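You operate a simulated robot arm through the tools that you are given. There is no shell and no other tool.

You run a simulated robot arm. Do the job below in one go: nothing can be reset, and whatever is moved stays where it is left.

## Task
Swap the used teal tube for the empty orange tube.
Fine: slide the arm to TUBE 1; the used tube goes in the black rack, the orange tube in its place; arm back over it; spill nothing. Set down upright: what you pick out, orange tube.

The check looks at the end state, three seconds after you hand in, the way a careful person would. Anything else that was tipped, shoved, dropped, spilled or broken makes it a failure.

## Robot
A 7-joint arm with a two-finger parallel gripper, fixed in place. Base frame: the origin is on the floor under the middle of its stand, x ahead of it, y to its left, z up; the work surface is at about z = 81.5. Readings come in cm, rad, newtons and seconds.
It reaches about 147.9 cm from its shoulder. Its first joint turns from -2.897 to 2.897 rad. Payload 4.4 kg.
Tool frame: the origin (TCP) lies between the finger pads and is the grasp point; the fingertips stand 2.3 cm ahead of it; z points along the fingers, y is the line along which they close. The gripper opens to 9.4 cm. The fingers are 3.8 cm wide and 1 cm thick; the gripper's body (5.4 by 9.6 cm) begins 3.9 cm behind the TCP.
Orientation is that of the tool frame in the base frame, as a unit quaternion [x, y, z, w]. With the fingers straight down and closing along the base's y, the tool's x points along the base's -x, its y along +y and its z along -z.

## Interface
- The arm moves only by the tool jog_arm. Its argument "moves" is a list of rows, each an object (a shift or turn left out is 0, a gripper value left out holds the last) with "linear": the shift along the tool's x, y, z in cm, a list of three; "dr": the turn, a rotation vector about the tool's x, y, z in rad, a list of three; "hand": the gripper command, from -1 (fully open) to 1 (shut), values between in proportion. In form: [{"linear": [tx, ty, tz], "dr": [rx, ry, rz], "hand": hand}, ...]. A call has 1 to 20 rows; each row shifts and turns the commanded pose from where the row before left it, along the tool's axes as they then stand. Rows are played at 5 a second. More than 5 cm and 0.15 rad between two rows, or a gripper value outside its range, and nothing of the call is played. Where a pose cannot be reached the arm comes as near as it can. A force on the tool above 40 N (or 10 N above the force at the start of the call, whichever is more), or a blocked arm, ends the call early, and 0.2 s more pass. The fingers move at their own pace (about 7.2 cm/s each) and stop on an object; they squeeze with about 33 N. The grip force told is the motor's: it shows also when the fingers shut on nothing. Time passes only in rows, and 0.2 s behind the last, so rows that do not move let the fingers close. It gives the time, the measured TCP pose, the force on the tool (base axes), the opening and the grip force at its end, in the units of the frame above (readings bear some noise), with the torque about the TCP (base axes, N m) and any sound that the robot's microphone picked up.
- Cameras (640 x 400 px; columns grow to the right, rows downward): "scene" is fixed at [5.03, -50.08, 141.09]; the picture's right is [0.86, -0.52, 0.00], its down [-0.20, -0.34, -0.92] and it looks along [0.47, 0.79, -0.39] (base axes); focal length 319 px, centre (320, 200). "wrist" rides on the gripper at [8.6, 1.6, -7.4] in the tool frame; the picture's right is [-0.18, 0.98, 0.00], its down [-0.58, -0.11, -0.81] and it looks along [-0.79, -0.15, 0.59] (tool axes); focal length 243 px, centre (320, 200). There is no depth. A picture from a camera that has moved, and an enlarged one, comes with that camera's place and axes in the base frame and with its lens.
- get_image(camera): a new picture of that camera. It takes no simulated time.
- close_up(camera, box): a new picture of the part [left, top, right, bottom] of that camera's present view, enlarged. It takes no simulated time.
- sign_off(): hands the job in; it is judged then, once.

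Nothing tells you positions but the pictures and the camera data. Unless the task says otherwise, let go and move clear before handing in.

The tools are called after "Request:" as name(argument=value, ...) on one line, values as JSON. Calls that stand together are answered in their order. jog_arm: Moves the arm, as the interface text tells. Its arguments: {"type":"object","properties":{"moves":{"type":"array"}},"required":["moves"]} The other tools are called the same way: get_image (camera) takes a picture; close_up (camera, box) takes an enlarged picture of a part of a camera's view; sign_off () hands the job in.

At the start:

```text
time_s: 0.0
ee_pos: [61.7, 37.23, 119.35]
orientation: [0.0, 1.0, 0.001, 0.0]
ft_force: [0.2, 0.2, 0.4]
moment: [-0.06, -0.03, -0.01]
gripper_width: 9.39
grasp_force: 0.1
```

scene: 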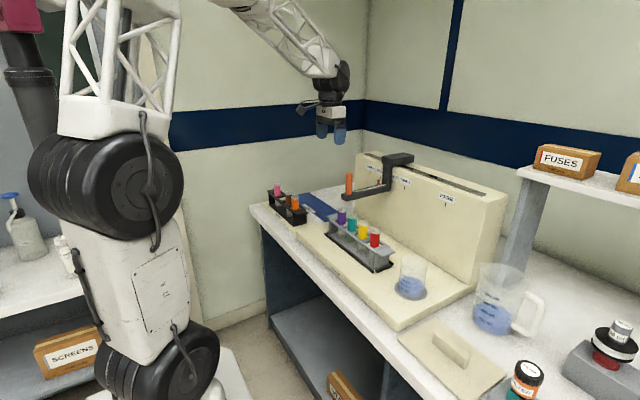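
wrist: 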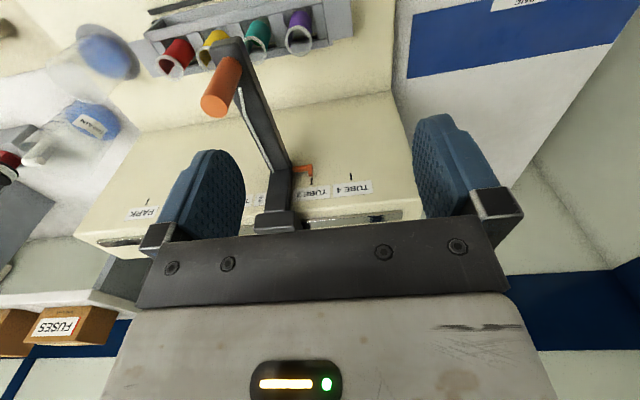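

I see a bench machine with a sliding arm (orange knob), a rack of four coloured tubes (purple, teal, yellow, red), and a black rack on the left with other tubes. I'll take enlarged pictures first to work out positions.

Request:
close_up(camera="scene", box=[240, 130, 440, 255])

Request:
close_up(camera="scene", box=[320, 140, 520, 265])

Request:
close_up(camera="scene", box=[260, 170, 340, 220])

Request:
close_up(camera="wrist", box=[60, 0, 420, 225])

```text
3.20 times, centred on (340, 192) of scene
camera zoom: at [5.03, -50.08, 141.09], right [0.86, -0.52, 0.0], down [-0.2, -0.34, -0.92], along [0.47, 0.79, -0.39], focal length 1021 px, centre (256, 224)
```

zoom: 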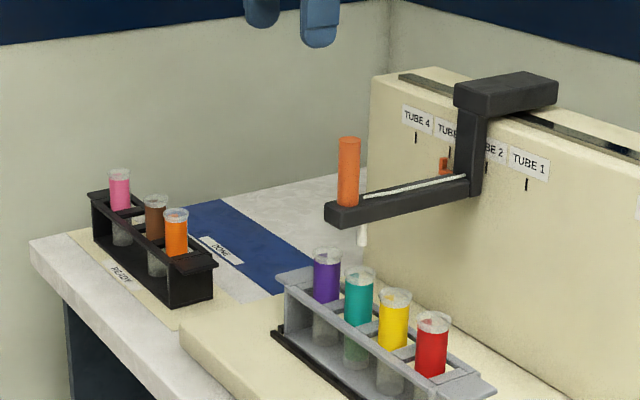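

```text
3.20 times, centred on (420, 202) of scene
camera zoom: at [5.03, -50.08, 141.09], right [0.86, -0.52, 0.0], down [-0.2, -0.34, -0.92], along [0.47, 0.79, -0.39], focal length 1021 px, centre (0, 192)
```

zoom: 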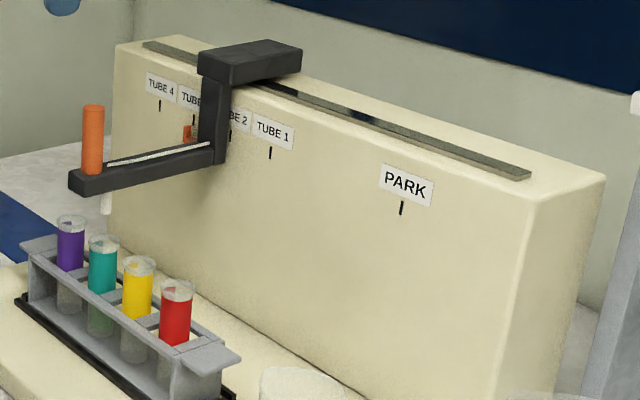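

```text
8.00 times, centred on (300, 195) of scene
camera zoom: at [5.03, -50.08, 141.09], right [0.86, -0.52, 0.0], down [-0.2, -0.34, -0.92], along [0.47, 0.79, -0.39], focal length 2552 px, centre (480, 240)
```

zoom: 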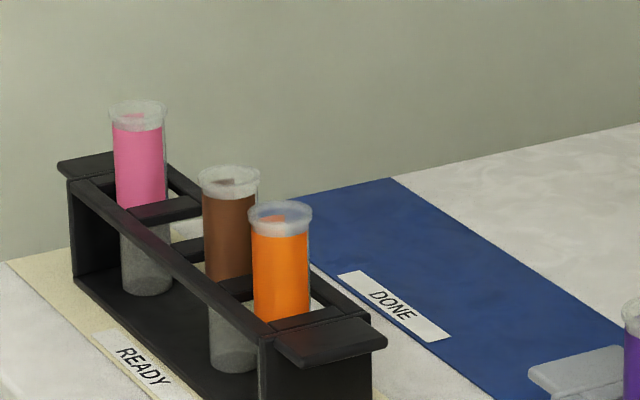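

```text
1.78 times, centred on (240, 112) of wrist
camera zoom: at [53.04, 38.91, 126.9], right [0.18, 0.98, 0.0], down [0.58, -0.11, 0.81], along [0.79, -0.15, -0.59], focal length 431 px, centre (462, 356)
```

zoom: 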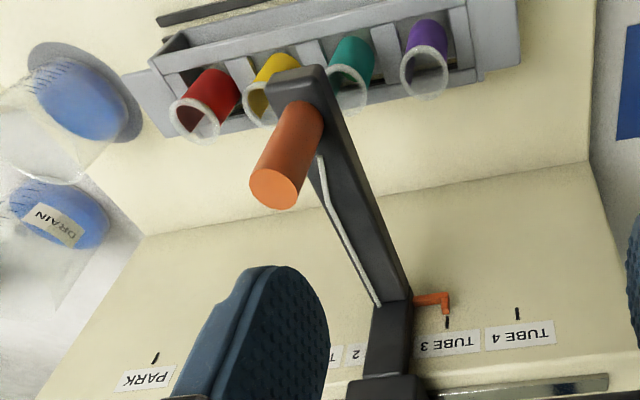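

The pictures put the housing face at x≈80 with ticks 6 cm apart. The sliding arm's handle is near (62.8, 28, 102–109), over the teal tube. The black rack runs along y at x≈58 and looks to have one empty slot. I'll refine these positions with closer pictures before moving.

Request:
close_up(camera="scene", box=[330, 160, 410, 210])

Request:
close_up(camera="scene", box=[315, 195, 411, 275])

Request:
close_up(camera="wrist", box=[130, 0, 370, 150])

Request:
close_up(camera="wrist", box=[220, 120, 400, 240])

```text
8.00 times, centred on (370, 185) of scene
camera zoom: at [5.03, -50.08, 141.09], right [0.86, -0.52, 0.0], down [-0.2, -0.34, -0.92], along [0.47, 0.79, -0.39], focal length 2552 px, centre (-80, 320)
```

zoom: 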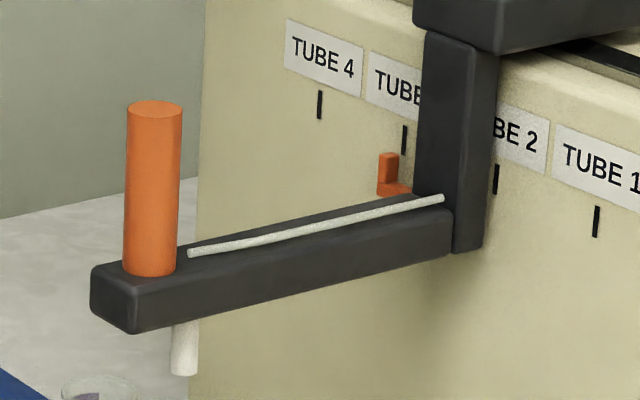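

```text
5.00 times, centred on (363, 235) of scene
camera zoom: at [5.03, -50.08, 141.09], right [0.86, -0.52, 0.0], down [-0.2, -0.34, -0.92], along [0.47, 0.79, -0.39], focal length 1595 px, centre (105, 25)
```

zoom: 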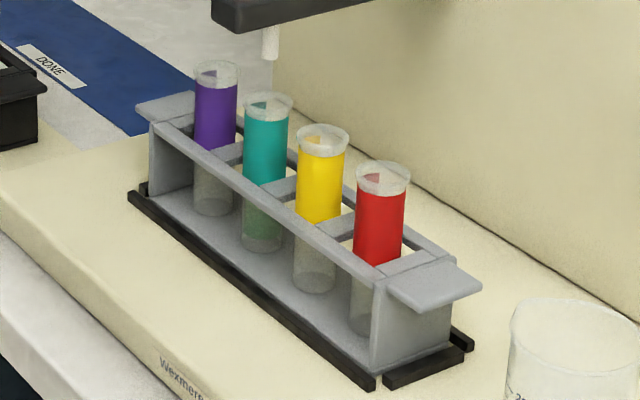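

```text
2.67 times, centred on (250, 75) of wrist
camera zoom: at [53.04, 38.91, 126.9], right [0.18, 0.98, 0.0], down [0.58, -0.11, 0.81], along [0.79, -0.15, -0.59], focal length 647 px, centre (507, 533)
```

zoom: 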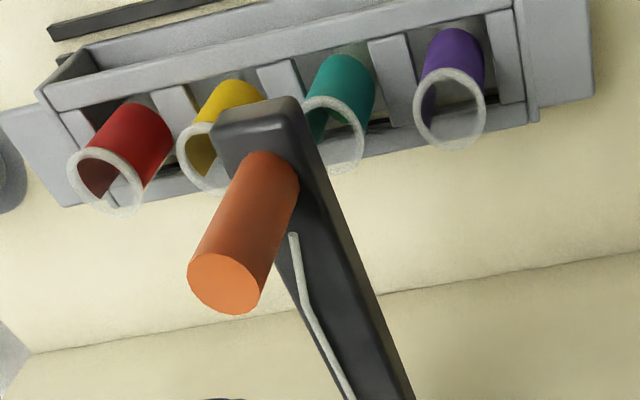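

```text
3.33 times, centred on (310, 180) of wrist
camera zoom: at [53.04, 38.91, 126.9], right [0.18, 0.98, 0.0], down [0.58, -0.11, 0.81], along [0.79, -0.15, -0.59], focal length 809 px, centre (353, 267)
```

zoom: 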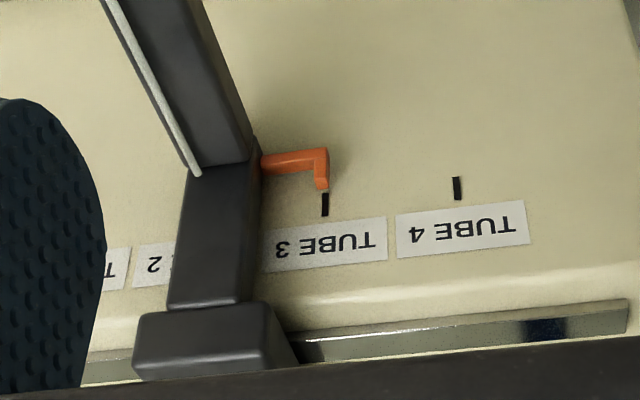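

The arm's pointer is on TUBE 3 and its nozzle hangs over the teal tube. I put the handle at about (62.9, 28.1), with its top at z≈108.9. I'll move the open gripper above the handle at the present height and check before going down.

Request:
jog_arm(moves=[{"linear": [-0.4, -3.05, 0], "hand": -1}, {"linear": [-0.4, -3.05, 0]}, {"linear": [-0.4, -3.05, 0]}, {"linear": [0, 0, 0]}])

Request:
get_image(camera="wrist")

Request:
get_image(camera="scene")

```text
time_s: 1.0
ee_pos: [62.95, 28.1, 119.4]
orientation: [0.0, 1.0, 0.0, 0.0]
ft_force: [-0.2, 0.0, 0.5]
moment: [0.0, 0.02, -0.02]
gripper_width: 9.36
grasp_force: 0.0
```

```text
taken
camera wrist: at [54.18, 29.69, 127.04], right [0.18, 0.98, 0.0], down [0.58, -0.11, 0.81], along [0.79, -0.15, -0.59], focal length 243 px, centre (320, 200)
```

wrist: 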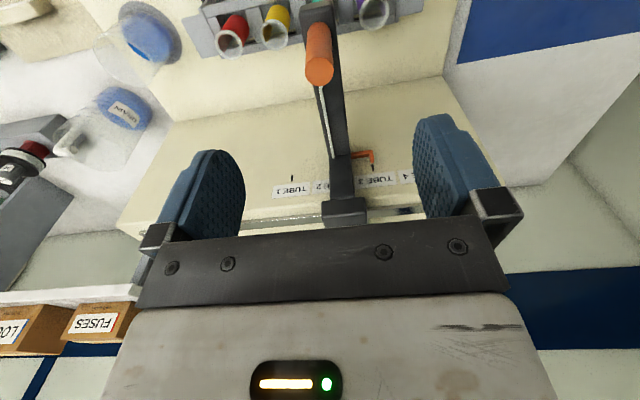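

```text
taken
```

scene: 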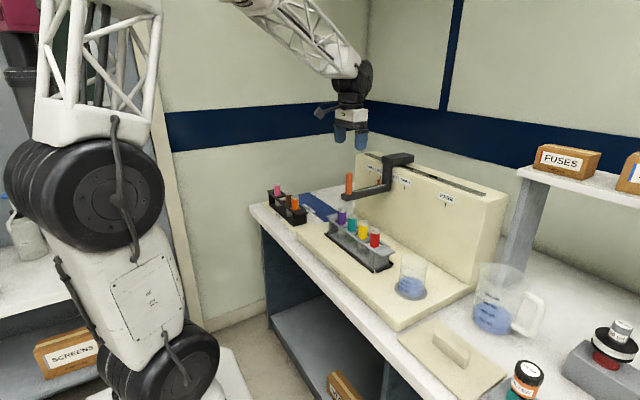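

The handle's top appears right where the TCP axis projects, so the gripper is centred over it. I'll go straight down to z≈106 and keep the fingers wide open.

Request:
jog_arm(moves=[{"linear": [0, 0, 3]}, {"linear": [0, 0, 3]}, {"linear": [0, 0, 3]}, {"linear": [0, 0, 1.5]}, {"linear": [0, 0, 0]}])

Request:
get_image(camera="wrist")

Request:
close_up(camera="scene", box=[310, 120, 430, 210])

```text
time_s: 2.2
ee_pos: [62.89, 28.13, 108.85]
orientation: [0.0, 1.0, 0.0, 0.0]
ft_force: [-0.6, 0.5, 0.0]
moment: [0.01, 0.01, -0.02]
gripper_width: 9.41
grasp_force: 0.0
```

```text
taken
camera wrist: at [54.26, 29.9, 116.31], right [0.18, 0.98, 0.0], down [0.58, -0.11, 0.81], along [0.79, -0.15, -0.59], focal length 243 px, centre (320, 200)
```

wrist: 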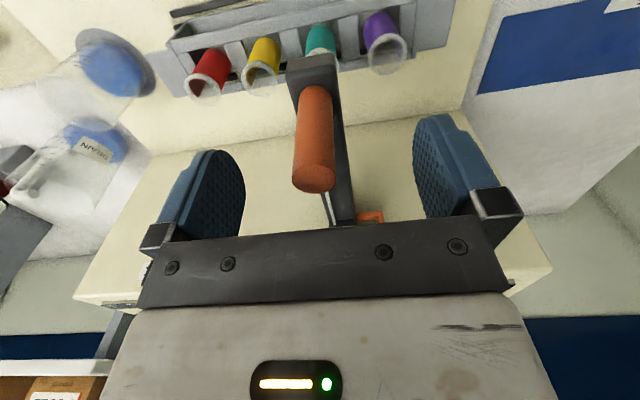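

```text
4.44 times, centred on (370, 165) of scene
camera zoom: at [5.03, -50.08, 141.09], right [0.86, -0.52, 0.0], down [-0.2, -0.34, -0.92], along [0.47, 0.79, -0.39], focal length 1418 px, centre (98, 356)
```

zoom: 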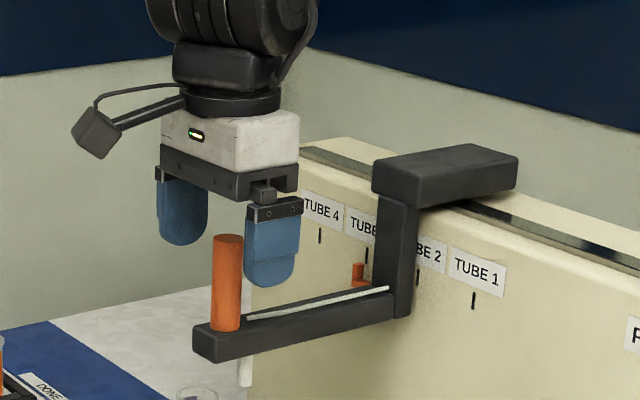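

The handle's top is level with the TCP and between the fingers. I'll lower another 2.8 cm and close on it.

Request:
jog_arm(moves=[{"linear": [0, -0.1, 1.4]}, {"linear": [0, -0.1, 1.4]}, {"linear": [0, 0, 0]}, {"hand": 0}, {"hand": 0.4}, {"hand": 1}, {"hand": 1}, {"hand": 1}])

Request:
get_image(camera="wrist")

Request:
close_up(camera="scene", box=[310, 120, 430, 210])

```text
time_s: 4.0
ee_pos: [62.89, 28.01, 105.95]
orientation: [0.0, 1.0, 0.001, 0.0]
ft_force: [-1.5, 0.0, -1.2]
moment: [0.03, -0.21, 0.04]
gripper_width: 2.21
grasp_force: 45.2
```

```text
taken
camera wrist: at [54.31, 29.57, 113.43], right [0.18, 0.98, 0.0], down [0.58, -0.11, 0.81], along [0.79, -0.15, -0.59], focal length 243 px, centre (320, 200)
```

wrist: 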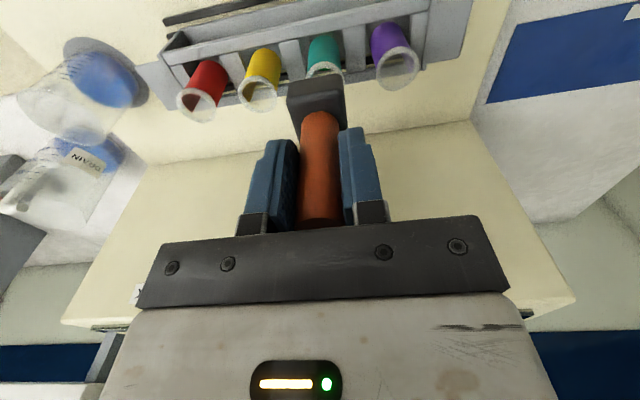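

```text
4.44 times, centred on (370, 165) of scene
camera zoom: at [5.03, -50.08, 141.09], right [0.86, -0.52, 0.0], down [-0.2, -0.34, -0.92], along [0.47, 0.79, -0.39], focal length 1418 px, centre (98, 356)
```

zoom: 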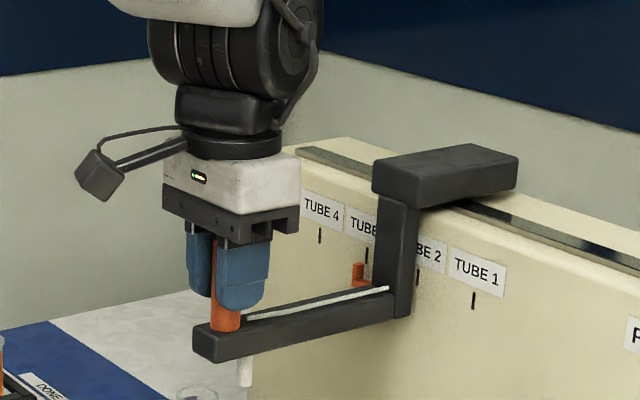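

The handle is gripped at y≈28.0, 2.2 cm wide. I'll try a small, slow slide toward TUBE 1 (−y) to feel the friction.

Request:
jog_arm(moves=[{"linear": [0, -0.4, 0], "hand": 1}, {"linear": [0, -0.6, 0]}, {"linear": [0, -0.8, 0]}])

Request:
close_up(camera="scene", box=[310, 120, 430, 210])

```text
time_s: 4.8
ee_pos: [63.03, 26.3, 106.0]
orientation: [0.0, 1.0, 0.0, 0.001]
ft_force: [35.1, 2.1, -15.3]
moment: [0.06, 0.08, -0.02]
gripper_width: 2.14
grasp_force: 45.4
```

```text
4.44 times, centred on (370, 165) of scene
camera zoom: at [5.03, -50.08, 141.09], right [0.86, -0.52, 0.0], down [-0.2, -0.34, -0.92], along [0.47, 0.79, -0.39], focal length 1418 px, centre (98, 356)
```

zoom: 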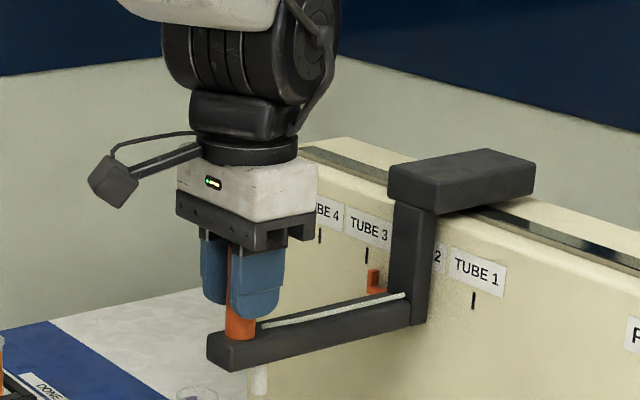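

The arm slid 1.7 cm, but there is a side force of 35 N in x. I'll pause for a moment to see whether it settles or stays.

Request:
jog_arm(moves=[{"linear": [0, 0, 0], "hand": 1}, {"linear": [0, 0, 0]}])

```text
time_s: 5.4
ee_pos: [62.93, 26.15, 105.95]
orientation: [0.0, 1.0, 0.0, 0.0]
ft_force: [33.2, -2.4, -14.8]
moment: [0.09, 0.05, 0.0]
gripper_width: 2.21
grasp_force: 45.1
```

The load stays: the handle is pulling the tool toward +x and down, so the rail may not run exactly along y. I'll give a little in +x and look at how the force changes.

Request:
jog_arm(moves=[{"linear": [-0.1, 0, 0], "hand": 1}, {"linear": [0, 0, 0]}])

```text
time_s: 6.0
ee_pos: [62.92, 26.2, 105.9]
orientation: [0.0, 1.0, 0.0, 0.0]
ft_force: [-7.1, -0.8, -7.9]
moment: [0.17, -0.52, 0.07]
gripper_width: 2.19
grasp_force: 45.3
```

A 1 mm shift changed the force by 40 N, so the held handle is very stiff sideways. I'll ease the grip to a loose cage around the handle and push it along with one finger, which leaves x and z free.

Request:
jog_arm(moves=[{"hand": 0.46}, {"hand": 0.46}, {"linear": [0, -0.3, 0]}, {"linear": [0, -0.5, 0]}, {"linear": [0, -0.6, 0]}, {"linear": [0, -0.6, 0]}, {"linear": [0, 0, 0]}])

Request:
close_up(camera="scene", box=[310, 120, 430, 210])

Request:
get_image(camera="wrist")

```text
time_s: 7.6
ee_pos: [62.93, 24.18, 105.97]
orientation: [0.0, 1.0, -0.001, 0.0]
ft_force: [-0.2, 1.4, 1.1]
moment: [0.02, 0.0, -0.01]
gripper_width: 2.61
grasp_force: 1.2
```

```text
4.44 times, centred on (370, 165) of scene
camera zoom: at [5.03, -50.08, 141.09], right [0.86, -0.52, 0.0], down [-0.2, -0.34, -0.92], along [0.47, 0.79, -0.39], focal length 1418 px, centre (98, 356)
```

zoom: 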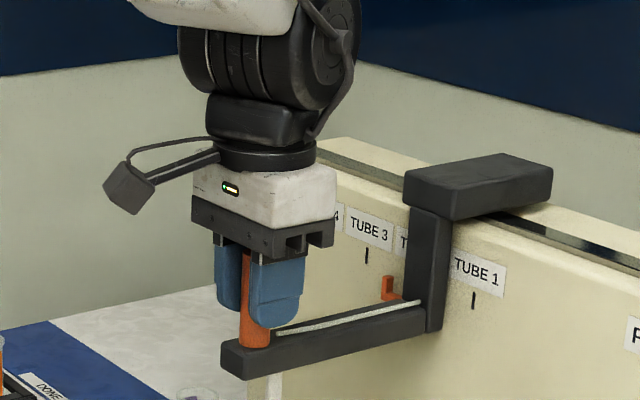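

```text
taken
camera wrist: at [54.29, 25.8, 113.51], right [0.18, 0.98, 0.0], down [0.58, -0.11, 0.81], along [0.79, -0.15, -0.59], focal length 243 px, centre (320, 200)
```

wrist: 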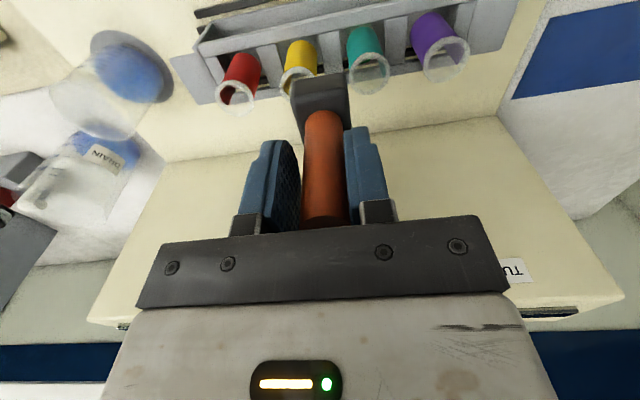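

Pushing with the loose cage slides the arm with almost no force. I'll carry on toward TUBE 1, stopping slightly short to check the pointer.

Request:
jog_arm(moves=[{"linear": [0, -0.4, 0], "hand": 0.46}, {"linear": [0, -0.6, 0]}, {"linear": [0, -0.7, 0]}, {"linear": [0, -0.7, 0]}, {"linear": [0, -0.7, 0]}, {"linear": [0, -0.7, 0]}, {"linear": [0, -0.7, 0]}, {"linear": [0, -0.7, 0]}, {"linear": [0, -0.7, 0]}, {"linear": [0, -0.7, 0]}, {"linear": [0, -0.5, 0]}, {"linear": [0, -0.3, 0]}, {"linear": [0, 0, 0]}])

Request:
close_up(camera="scene", box=[350, 140, 430, 190])

Request:
get_image(camera="wrist")

Request:
get_image(camera="scene")

```text
time_s: 10.4
ee_pos: [63.03, 16.67, 106.14]
orientation: [0.0, 1.0, 0.0, 0.0]
ft_force: [-1.2, 3.0, -0.7]
moment: [0.07, 0.03, 0.02]
gripper_width: 2.64
grasp_force: 1.0
```

```text
8.00 times, centred on (390, 165) of scene
camera zoom: at [5.03, -50.08, 141.09], right [0.86, -0.52, 0.0], down [-0.2, -0.34, -0.92], along [0.47, 0.79, -0.39], focal length 2552 px, centre (-240, 480)
```

zoom: 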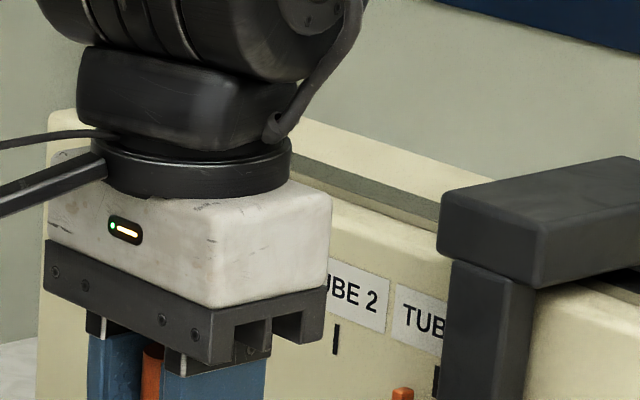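

```text
taken
camera wrist: at [54.3, 18.33, 113.59], right [0.18, 0.98, 0.0], down [0.58, -0.11, 0.81], along [0.79, -0.15, -0.59], focal length 243 px, centre (320, 200)
```

wrist: 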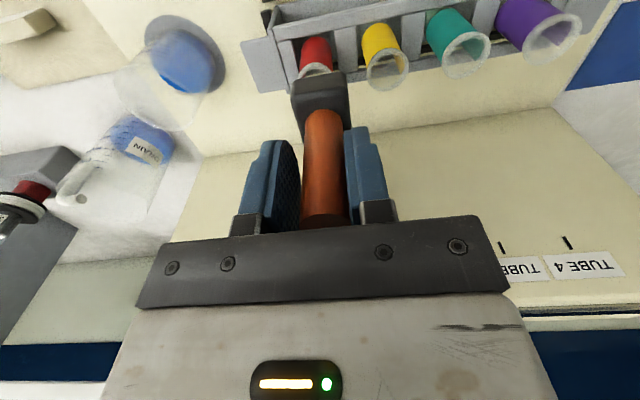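

```text
taken
```

scene: 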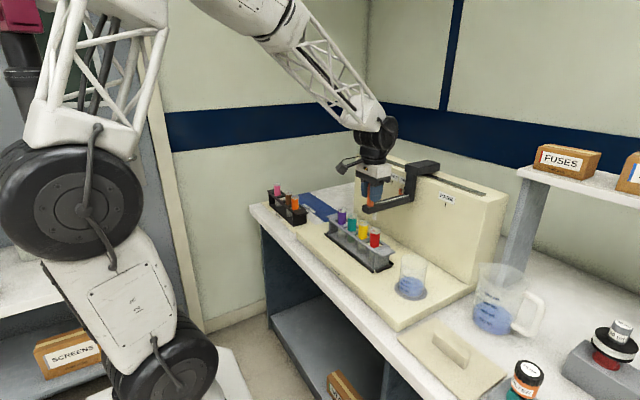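

The arm is about 0.9 cm short of TUBE 1 by my estimate. I'll push the rest slowly, then open the fingers and look at the pointer.

Request:
jog_arm(moves=[{"linear": [0, -0.3, 0], "hand": 0.46}, {"linear": [0, -0.3, 0]}, {"linear": [0, -0.2, 0]}, {"linear": [0, 0, 0]}])

Request:
close_up(camera="scene", box=[370, 150, 450, 200])

Request:
close_up(camera="wrist", box=[220, 0, 460, 150])

```text
time_s: 11.4
ee_pos: [62.91, 15.91, 106.01]
orientation: [0.0, 1.0, 0.0, 0.0]
ft_force: [0.9, -0.3, -0.9]
moment: [0.04, -0.04, 0.01]
gripper_width: 2.54
grasp_force: 0.3
```

```text
8.00 times, centred on (410, 175) of scene
camera zoom: at [5.03, -50.08, 141.09], right [0.86, -0.52, 0.0], down [-0.2, -0.34, -0.92], along [0.47, 0.79, -0.39], focal length 2552 px, centre (-400, 400)
```

zoom: 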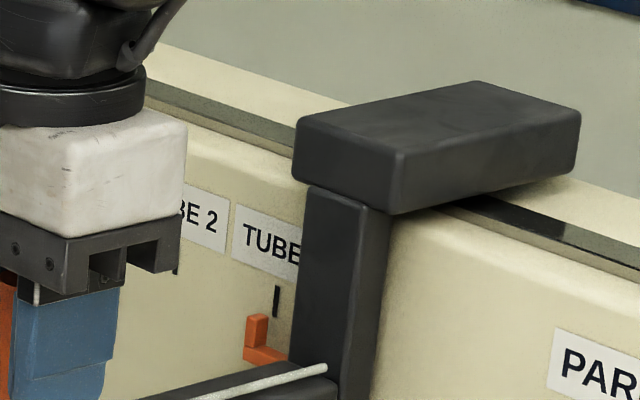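

```text
2.67 times, centred on (340, 75) of wrist
camera zoom: at [54.27, 17.54, 113.52], right [0.18, 0.98, 0.0], down [0.58, -0.11, 0.81], along [0.79, -0.15, -0.59], focal length 647 px, centre (267, 533)
```

zoom: 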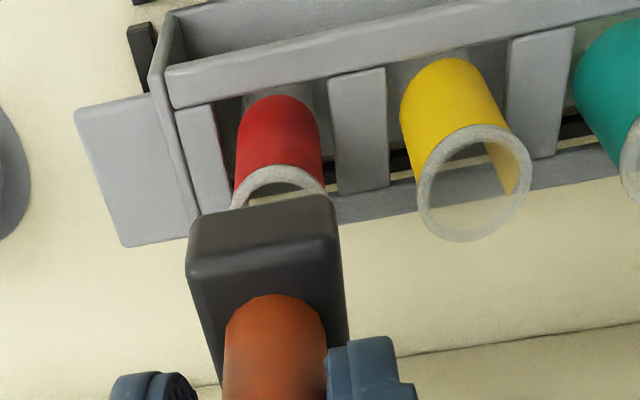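

The pointer is about 0.2 cm from the TUBE 1 tick. I'll nudge it the last bit, back off, open, and rise clear.

Request:
jog_arm(moves=[{"linear": [0, -0.18, 0], "hand": 0.46}, {"linear": [0, 0, 0]}, {"linear": [0, 0.18, 0]}, {"hand": 0}, {"hand": -0.5}, {"linear": [0, 0, -2]}, {"linear": [0, 0, -4]}, {"linear": [0, 0, -5]}, {"linear": [0, 0, -5]}, {"linear": [0, 0, 0]}])

Request:
close_up(camera="scene", box=[370, 150, 450, 200])

Request:
get_image(camera="wrist")

```text
time_s: 13.6
ee_pos: [62.89, 15.88, 122.27]
orientation: [0.0, 1.0, 0.0, 0.0]
ft_force: [0.4, -0.2, -0.1]
moment: [0.02, -0.01, 0.02]
gripper_width: 7.06
grasp_force: 0.2
```

```text
8.00 times, centred on (410, 175) of scene
camera zoom: at [5.03, -50.08, 141.09], right [0.86, -0.52, 0.0], down [-0.2, -0.34, -0.92], along [0.47, 0.79, -0.39], focal length 2552 px, centre (-400, 400)
```

zoom: 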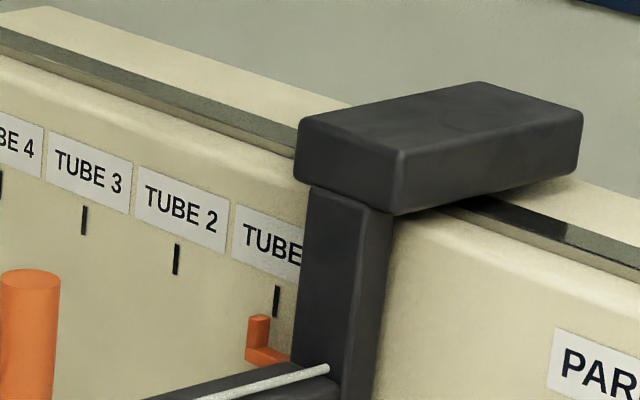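

```text
taken
camera wrist: at [54.22, 17.42, 129.77], right [0.18, 0.98, 0.0], down [0.58, -0.11, 0.81], along [0.79, -0.15, -0.59], focal length 243 px, centre (320, 200)
```

wrist: 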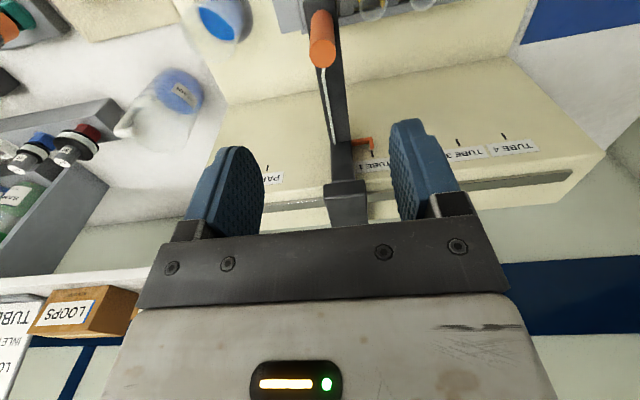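

The pointer now lines up with TUBE 1. Next I'll move above the teal tube to measure its position with the wrist camera.

Request:
jog_arm(moves=[{"linear": [-0.5, 3, 0]}, {"linear": [-0.5, 3, 0]}, {"linear": [-0.5, 3, 0]}, {"linear": [-0.5, 3, 0]}, {"linear": [0, 0, 4]}, {"linear": [0, 0, 4]}, {"linear": [0, 0, 4]}, {"linear": [0, 0, 4]}, {"linear": [0, 0, 0]}])

Request:
get_image(camera="wrist")

Request:
close_up(camera="scene", box=[315, 195, 411, 275])

```text
time_s: 15.6
ee_pos: [65.07, 27.87, 106.28]
orientation: [0.0, 1.0, 0.0, 0.001]
ft_force: [-0.5, 0.2, -0.8]
moment: [0.01, -0.01, 0.0]
gripper_width: 7.06
grasp_force: 0.1
```

```text
taken
camera wrist: at [56.38, 29.54, 113.76], right [0.18, 0.98, 0.0], down [0.58, -0.11, 0.81], along [0.79, -0.15, -0.59], focal length 243 px, centre (320, 200)
```

wrist: 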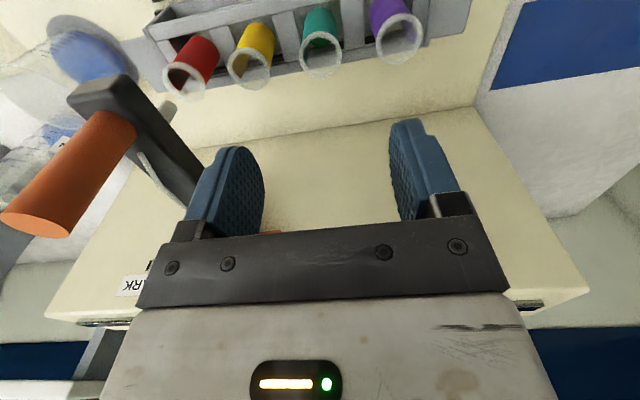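

```text
5.00 times, centred on (363, 235) of scene
camera zoom: at [5.03, -50.08, 141.09], right [0.86, -0.52, 0.0], down [-0.2, -0.34, -0.92], along [0.47, 0.79, -0.39], focal length 1595 px, centre (105, 25)
```

zoom: 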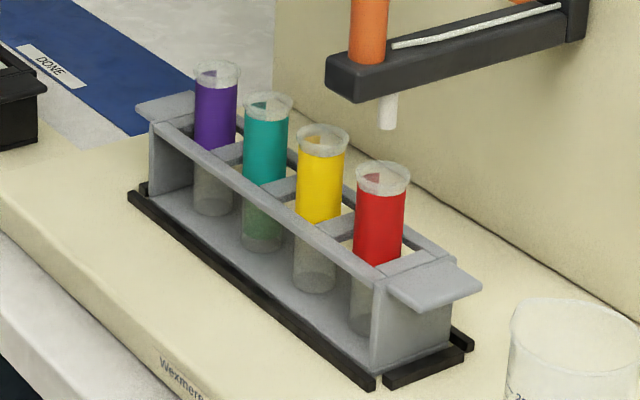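

I'll take a close-up of the teal rim and rack from this spot for accurate x and y.

Request:
close_up(camera="wrist", box=[220, 0, 440, 140])

Request:
close_up(camera="scene", box=[340, 205, 400, 255])

```text
2.86 times, centred on (330, 70) of wrist
camera zoom: at [56.38, 29.54, 113.76], right [0.18, 0.98, 0.0], down [0.58, -0.11, 0.81], along [0.79, -0.15, -0.59], focal length 693 px, centre (291, 571)
```

zoom: 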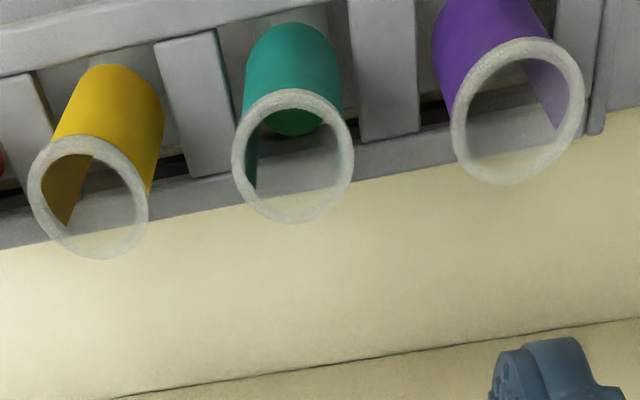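

```text
8.00 times, centred on (370, 230) of scene
camera zoom: at [5.03, -50.08, 141.09], right [0.86, -0.52, 0.0], down [-0.2, -0.34, -0.92], along [0.47, 0.79, -0.39], focal length 2552 px, centre (-80, -40)
```

zoom: 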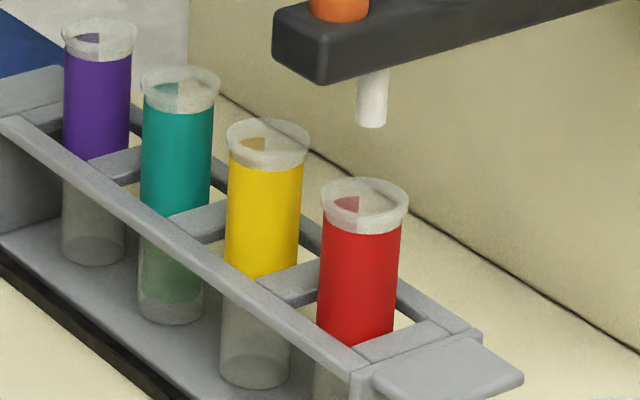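

The teal tube stands at about (64.8, 27.9) with its rim at z≈93.5 and the rack top at z≈88.4. Before picking it up, I'll look down at the black rack to locate its empty slot.

Request:
jog_arm(moves=[{"linear": [0.3, 2, 0]}, {"linear": [0.6, 4, 0]}, {"linear": [0.6, 4, 0]}, {"linear": [0.7, 4.2, 0]}, {"linear": [0.7, 4.3, 0]}, {"linear": [0.7, 4.3, 0]}, {"linear": [0.7, 4.3, 0]}, {"linear": [0.7, 4.3, 0]}, {"linear": [0.7, 4.3, 0]}, {"linear": [0.6, 4, 0]}, {"linear": [0.3, 2.8, 0]}, {"linear": [0, 0, 0]}])

Request:
get_image(camera="wrist")

Request:
get_image(camera="scene")

```text
time_s: 18.2
ee_pos: [58.49, 70.51, 105.94]
orientation: [0.0, 1.0, 0.0, -0.001]
ft_force: [-0.4, 0.2, -0.1]
moment: [0.0, -0.02, 0.02]
gripper_width: 7.06
grasp_force: 0.2
```

```text
taken
camera wrist: at [49.89, 72.11, 113.47], right [0.18, 0.98, 0.0], down [0.58, -0.11, 0.81], along [0.79, -0.15, -0.59], focal length 243 px, centre (320, 200)
```

wrist: 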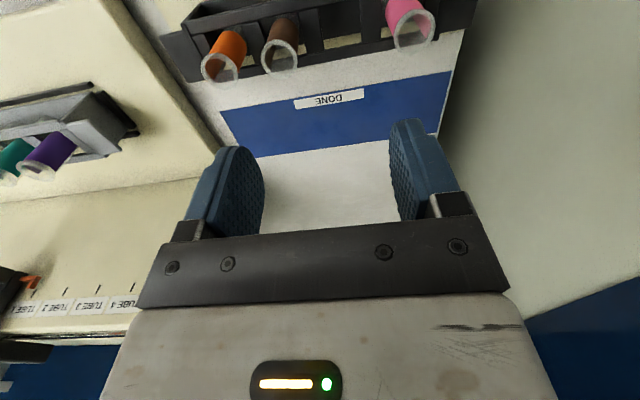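

```text
taken
```

scene: 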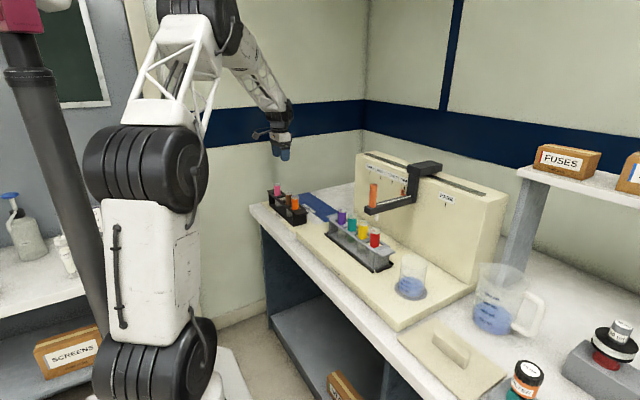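

The black rack shows orange, brown, an empty slot, then pink. I'll take a close-up to measure it.

Request:
close_up(camera="wrist", box=[160, 0, 480, 100])

Request:
close_up(camera="scene", box=[260, 175, 316, 225])

```text
2.00 times, centred on (320, 50) of wrist
camera zoom: at [49.89, 72.11, 113.47], right [0.18, 0.98, 0.0], down [0.58, -0.11, 0.81], along [0.79, -0.15, -0.59], focal length 485 px, centre (320, 500)
```

zoom: 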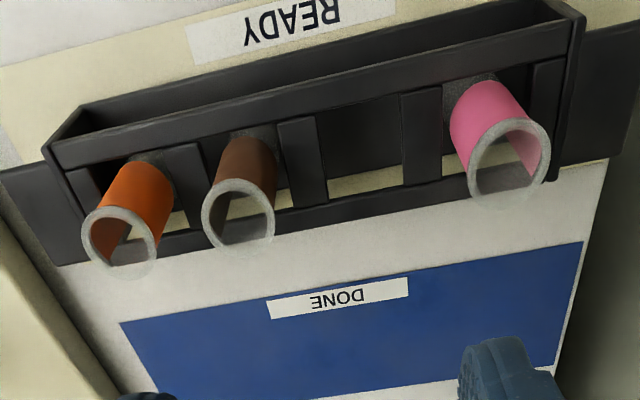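

```text
8.00 times, centred on (288, 200) of scene
camera zoom: at [5.03, -50.08, 141.09], right [0.86, -0.52, 0.0], down [-0.2, -0.34, -0.92], along [0.47, 0.79, -0.39], focal length 2552 px, centre (576, 200)
```

zoom: 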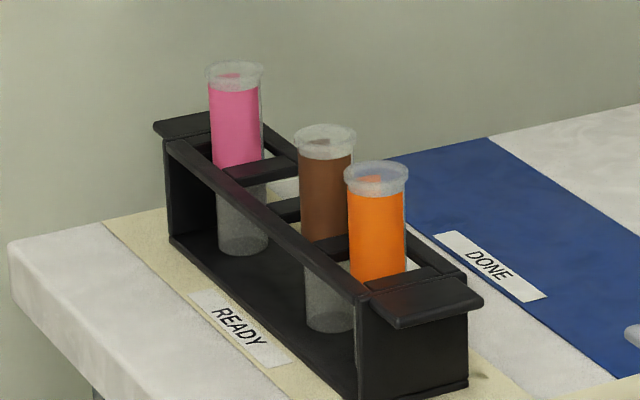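

From both views, the tubes in the black rack stand at x≈59.3 with rims at z≈89.9. Their y positions are about 60.5 for orange, 66.5 for brown, 72.4 for the empty slot and 78.3 for pink. I'll return above the teal tube with the fingers part-closed to fit between its neighbours.

Request:
jog_arm(moves=[{"linear": [-0.3, -2.8, 0], "hand": 0}, {"linear": [-0.6, -4, 0]}, {"linear": [-0.7, -4.3, 0]}, {"linear": [-0.7, -4.3, 0]}, {"linear": [-0.7, -4.3, 0]}, {"linear": [-0.7, -4.3, 0]}, {"linear": [-0.7, -4.3, 0]}, {"linear": [-0.7, -4.3, 0]}, {"linear": [-0.6, -4, 0]}, {"linear": [-0.4, -4, 0]}, {"linear": [0.05, -2, 0]}, {"linear": [0, 0, 0]}, {"linear": [0, 0, 3]}, {"linear": [0, 0, 3]}, {"linear": [0, 0, 0]}])

Request:
get_image(camera="wrist")

Request:
close_up(camera="scene", box=[315, 175, 411, 255])

```text
time_s: 21.4
ee_pos: [64.45, 27.96, 100.1]
orientation: [0.0, 1.0, 0.0, 0.0]
ft_force: [-0.2, -0.9, 0.0]
moment: [-0.02, 0.03, 0.01]
gripper_width: 4.71
grasp_force: 0.0
```

```text
taken
camera wrist: at [55.83, 29.57, 107.6], right [0.18, 0.98, 0.0], down [0.58, -0.11, 0.81], along [0.79, -0.15, -0.59], focal length 243 px, centre (320, 200)
```

wrist: 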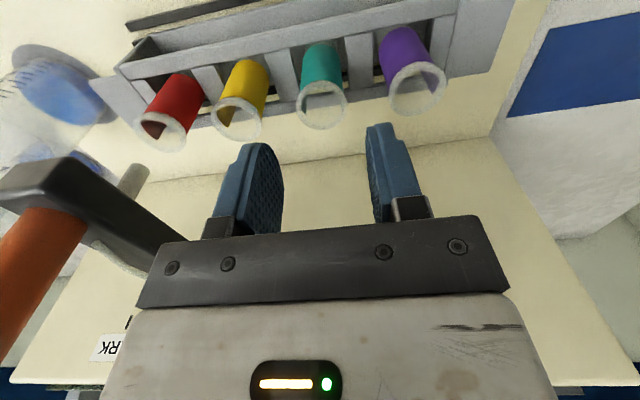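

```text
5.00 times, centred on (363, 215) of scene
camera zoom: at [5.03, -50.08, 141.09], right [0.86, -0.52, 0.0], down [-0.2, -0.34, -0.92], along [0.47, 0.79, -0.39], focal length 1595 px, centre (105, 125)
```

zoom: 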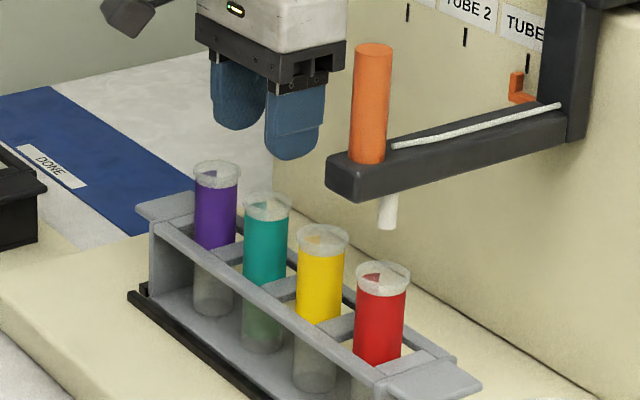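

The gripper is above the teal tube and clear of the parked arm. A close-up will let me fine-tune the alignment before I lower it.

Request:
close_up(camera="wrist", box=[200, 20, 456, 180])

```text
2.50 times, centred on (328, 100) of wrist
camera zoom: at [55.83, 29.57, 107.6], right [0.18, 0.98, 0.0], down [0.58, -0.11, 0.81], along [0.79, -0.15, -0.59], focal length 606 px, centre (300, 450)
```

zoom: 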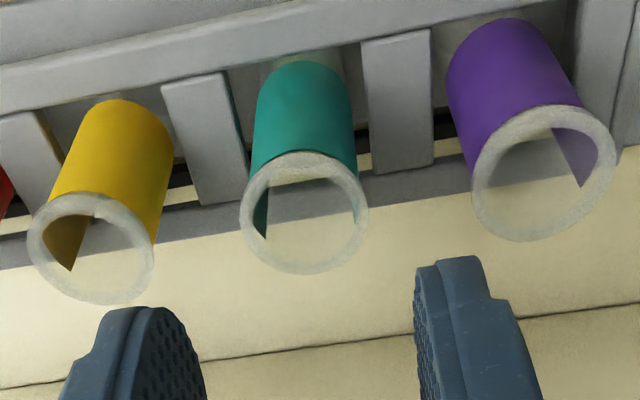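

The teal rim comes out at (64.7, 28.0). I'll shift +0.3 in x and lower until the fingertips just straddle the rim, then check the clearances.

Request:
jog_arm(moves=[{"linear": [-0.3, 0.03, 1]}, {"linear": [0, 0, 1.5]}, {"linear": [0, 0, 1.3]}, {"linear": [0, 0, 1]}, {"linear": [0, 0, 0]}])

Request:
get_image(camera="wrist")

Request:
close_up(camera="scene", box=[325, 190, 397, 250])

```text
time_s: 22.6
ee_pos: [64.82, 27.93, 95.27]
orientation: [0.0, 1.0, 0.0, 0.001]
ft_force: [1.1, 0.6, 0.6]
moment: [-0.01, 0.0, -0.01]
gripper_width: 4.7
grasp_force: 0.0
```

```text
taken
camera wrist: at [56.22, 29.56, 102.76], right [0.18, 0.98, 0.0], down [0.58, -0.11, 0.81], along [0.79, -0.15, -0.59], focal length 243 px, centre (320, 200)
```

wrist: 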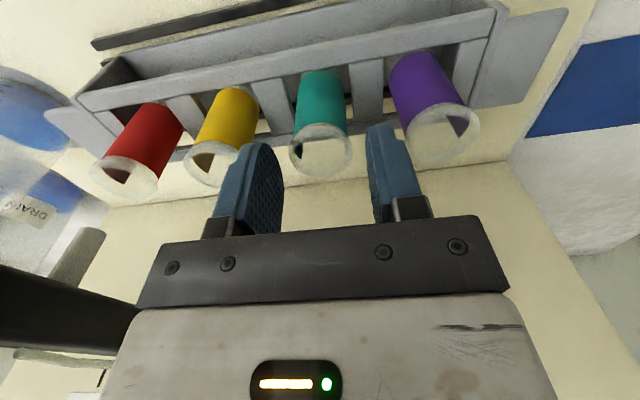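

```text
6.67 times, centred on (361, 220) of scene
camera zoom: at [5.03, -50.08, 141.09], right [0.86, -0.52, 0.0], down [-0.2, -0.34, -0.92], along [0.47, 0.79, -0.39], focal length 2127 px, centre (47, 67)
```

zoom: 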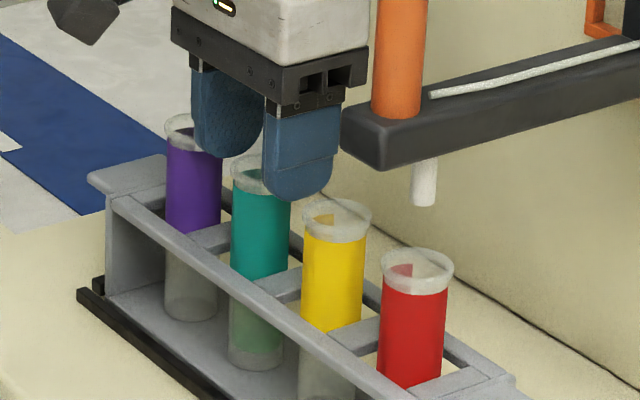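

Each finger sits in the gap beside the teal tube, clear of yellow and purple. I'll go down another 2 cm and check again.

Request:
jog_arm(moves=[{"linear": [0, 0, 0.7]}, {"linear": [0, 0, 0.7]}, {"linear": [0, 0, 0.6]}, {"linear": [0, 0, 0]}])

Request:
get_image(camera="wrist")

Request:
close_up(camera="scene", box=[325, 190, 397, 250])

```text
time_s: 23.6
ee_pos: [64.83, 27.87, 93.36]
orientation: [0.0, 1.0, -0.001, 0.0]
ft_force: [-0.1, -0.8, -0.2]
moment: [0.01, -0.02, 0.01]
gripper_width: 4.7
grasp_force: 0.1
```

```text
taken
camera wrist: at [56.17, 29.47, 100.79], right [0.18, 0.98, 0.0], down [0.58, -0.11, 0.81], along [0.79, -0.15, -0.59], focal length 243 px, centre (320, 200)
```

wrist: 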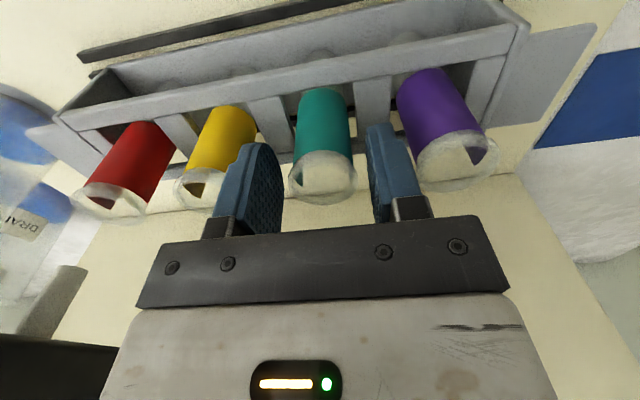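

```text
6.67 times, centred on (361, 220) of scene
camera zoom: at [5.03, -50.08, 141.09], right [0.86, -0.52, 0.0], down [-0.2, -0.34, -0.92], along [0.47, 0.79, -0.39], focal length 2127 px, centre (47, 67)
```

zoom: 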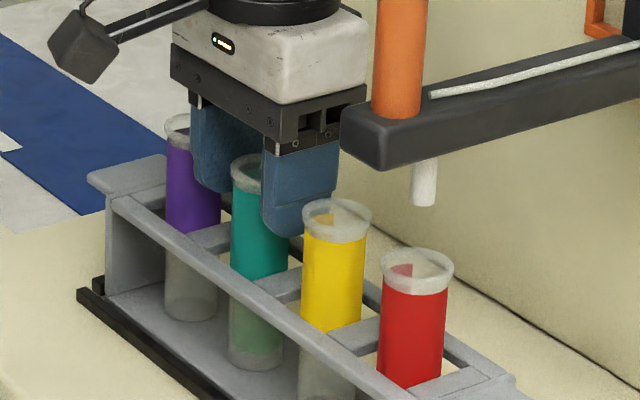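

The rim sits level with the TCP and centred. I'll go down 1.9 cm more and close gently.

Request:
jog_arm(moves=[{"linear": [0, 0.05, 0.7]}, {"linear": [0, 0.05, 0.7]}, {"linear": [0, 0, 0.5]}, {"linear": [0, 0, 0]}, {"hand": 0.15}, {"hand": 0.25}, {"hand": 0.3}, {"hand": 0.4}, {"hand": 1}, {"hand": 1}, {"hand": 1}])

Request:
get_image(camera="wrist")

Request:
close_up(camera="scene", box=[325, 190, 397, 250])

```text
time_s: 26.0
ee_pos: [64.92, 28.08, 91.48]
orientation: [0.0, 1.0, 0.0, -0.001]
ft_force: [0.3, 0.4, 0.2]
moment: [0.04, -0.03, -0.02]
gripper_width: 2.98
grasp_force: 32.8
```

```text
taken
camera wrist: at [56.17, 29.58, 98.95], right [0.18, 0.98, 0.0], down [0.58, -0.11, 0.81], along [0.79, -0.15, -0.59], focal length 243 px, centre (320, 200)
```

wrist: 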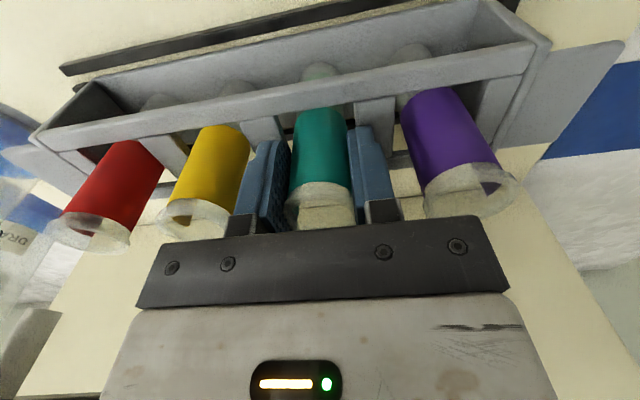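

```text
6.67 times, centred on (361, 220) of scene
camera zoom: at [5.03, -50.08, 141.09], right [0.86, -0.52, 0.0], down [-0.2, -0.34, -0.92], along [0.47, 0.79, -0.39], focal length 2127 px, centre (47, 67)
```

zoom: 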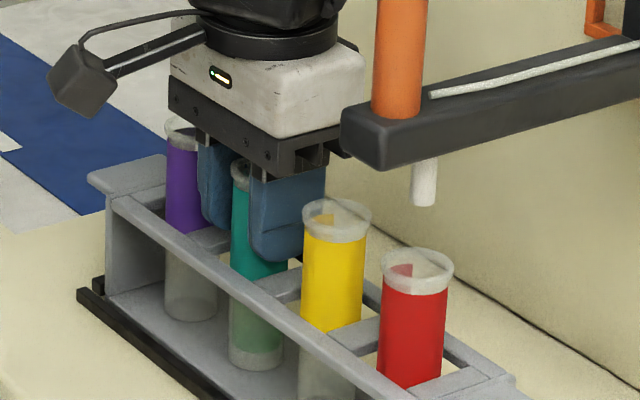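

The teal tube is held on its body, 2.98 cm wide. I'll lift it slowly and straight up until its bottom clears the neighbours' rims.

Request:
jog_arm(moves=[{"linear": [0, 0, -0.3], "hand": 1}, {"linear": [0, 0, -0.5]}, {"linear": [0, 0, -0.7]}, {"linear": [0, 0, -0.9]}, {"linear": [0, 0, -0.9]}, {"linear": [0, 0, 0]}])

Request:
close_up(camera="scene", box=[325, 190, 397, 250])

```text
time_s: 27.4
ee_pos: [64.79, 27.89, 94.68]
orientation: [0.0, 1.0, 0.0, 0.0]
ft_force: [-0.3, 0.0, -0.4]
moment: [0.0, 0.02, 0.01]
gripper_width: 2.98
grasp_force: 32.5
```

```text
6.67 times, centred on (361, 220) of scene
camera zoom: at [5.03, -50.08, 141.09], right [0.86, -0.52, 0.0], down [-0.2, -0.34, -0.92], along [0.47, 0.79, -0.39], focal length 2127 px, centre (47, 67)
```

zoom: 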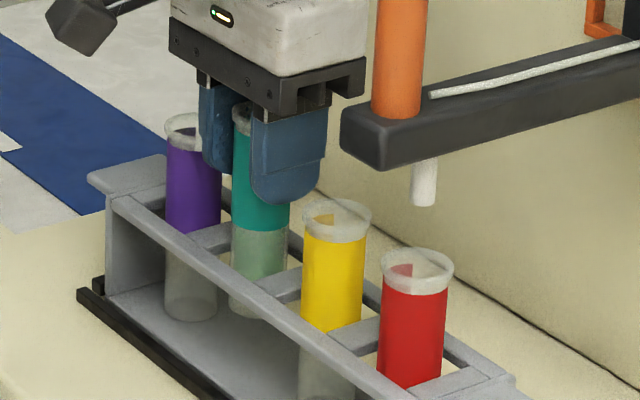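

The tube lifts cleanly and upright with no side force. I'll continue up to about z=106.

Request:
jog_arm(moves=[{"linear": [0, 0, -0.5], "hand": 1}, {"linear": [0, 0, -0.9]}, {"linear": [0, 0, -1.1]}, {"linear": [0, 0, -1.2]}, {"linear": [0, 0, -1.2]}, {"linear": [0, 0, -1.2]}, {"linear": [0, 0, -1.2]}, {"linear": [0, 0, -1.2]}, {"linear": [0, 0, -1.1]}, {"linear": [0, 0, -0.9]}, {"linear": [0, 0, -0.5]}, {"linear": [0, 0, 0]}])

Request:
get_image(camera="wrist")

Request:
get_image(camera="scene")

```text
time_s: 30.0
ee_pos: [64.9, 28.08, 105.68]
orientation: [0.0, 1.0, 0.0, 0.0]
ft_force: [-0.2, 0.0, -0.3]
moment: [-0.01, 0.0, -0.01]
gripper_width: 2.99
grasp_force: 32.7
```

```text
taken
camera wrist: at [56.15, 29.71, 113.21], right [0.18, 0.98, 0.0], down [0.58, -0.11, 0.81], along [0.79, -0.15, -0.59], focal length 243 px, centre (320, 200)
```

wrist: 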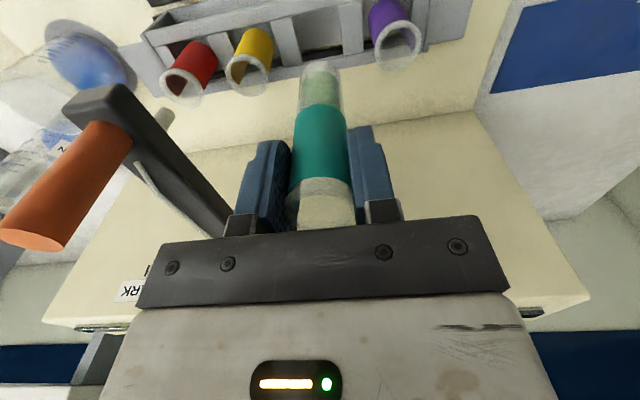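

```text
taken
```

scene: 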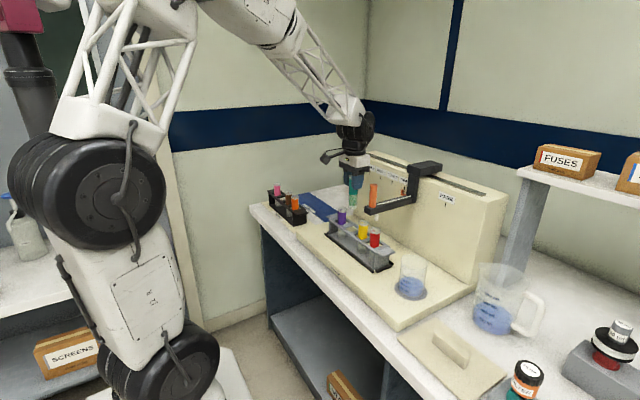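

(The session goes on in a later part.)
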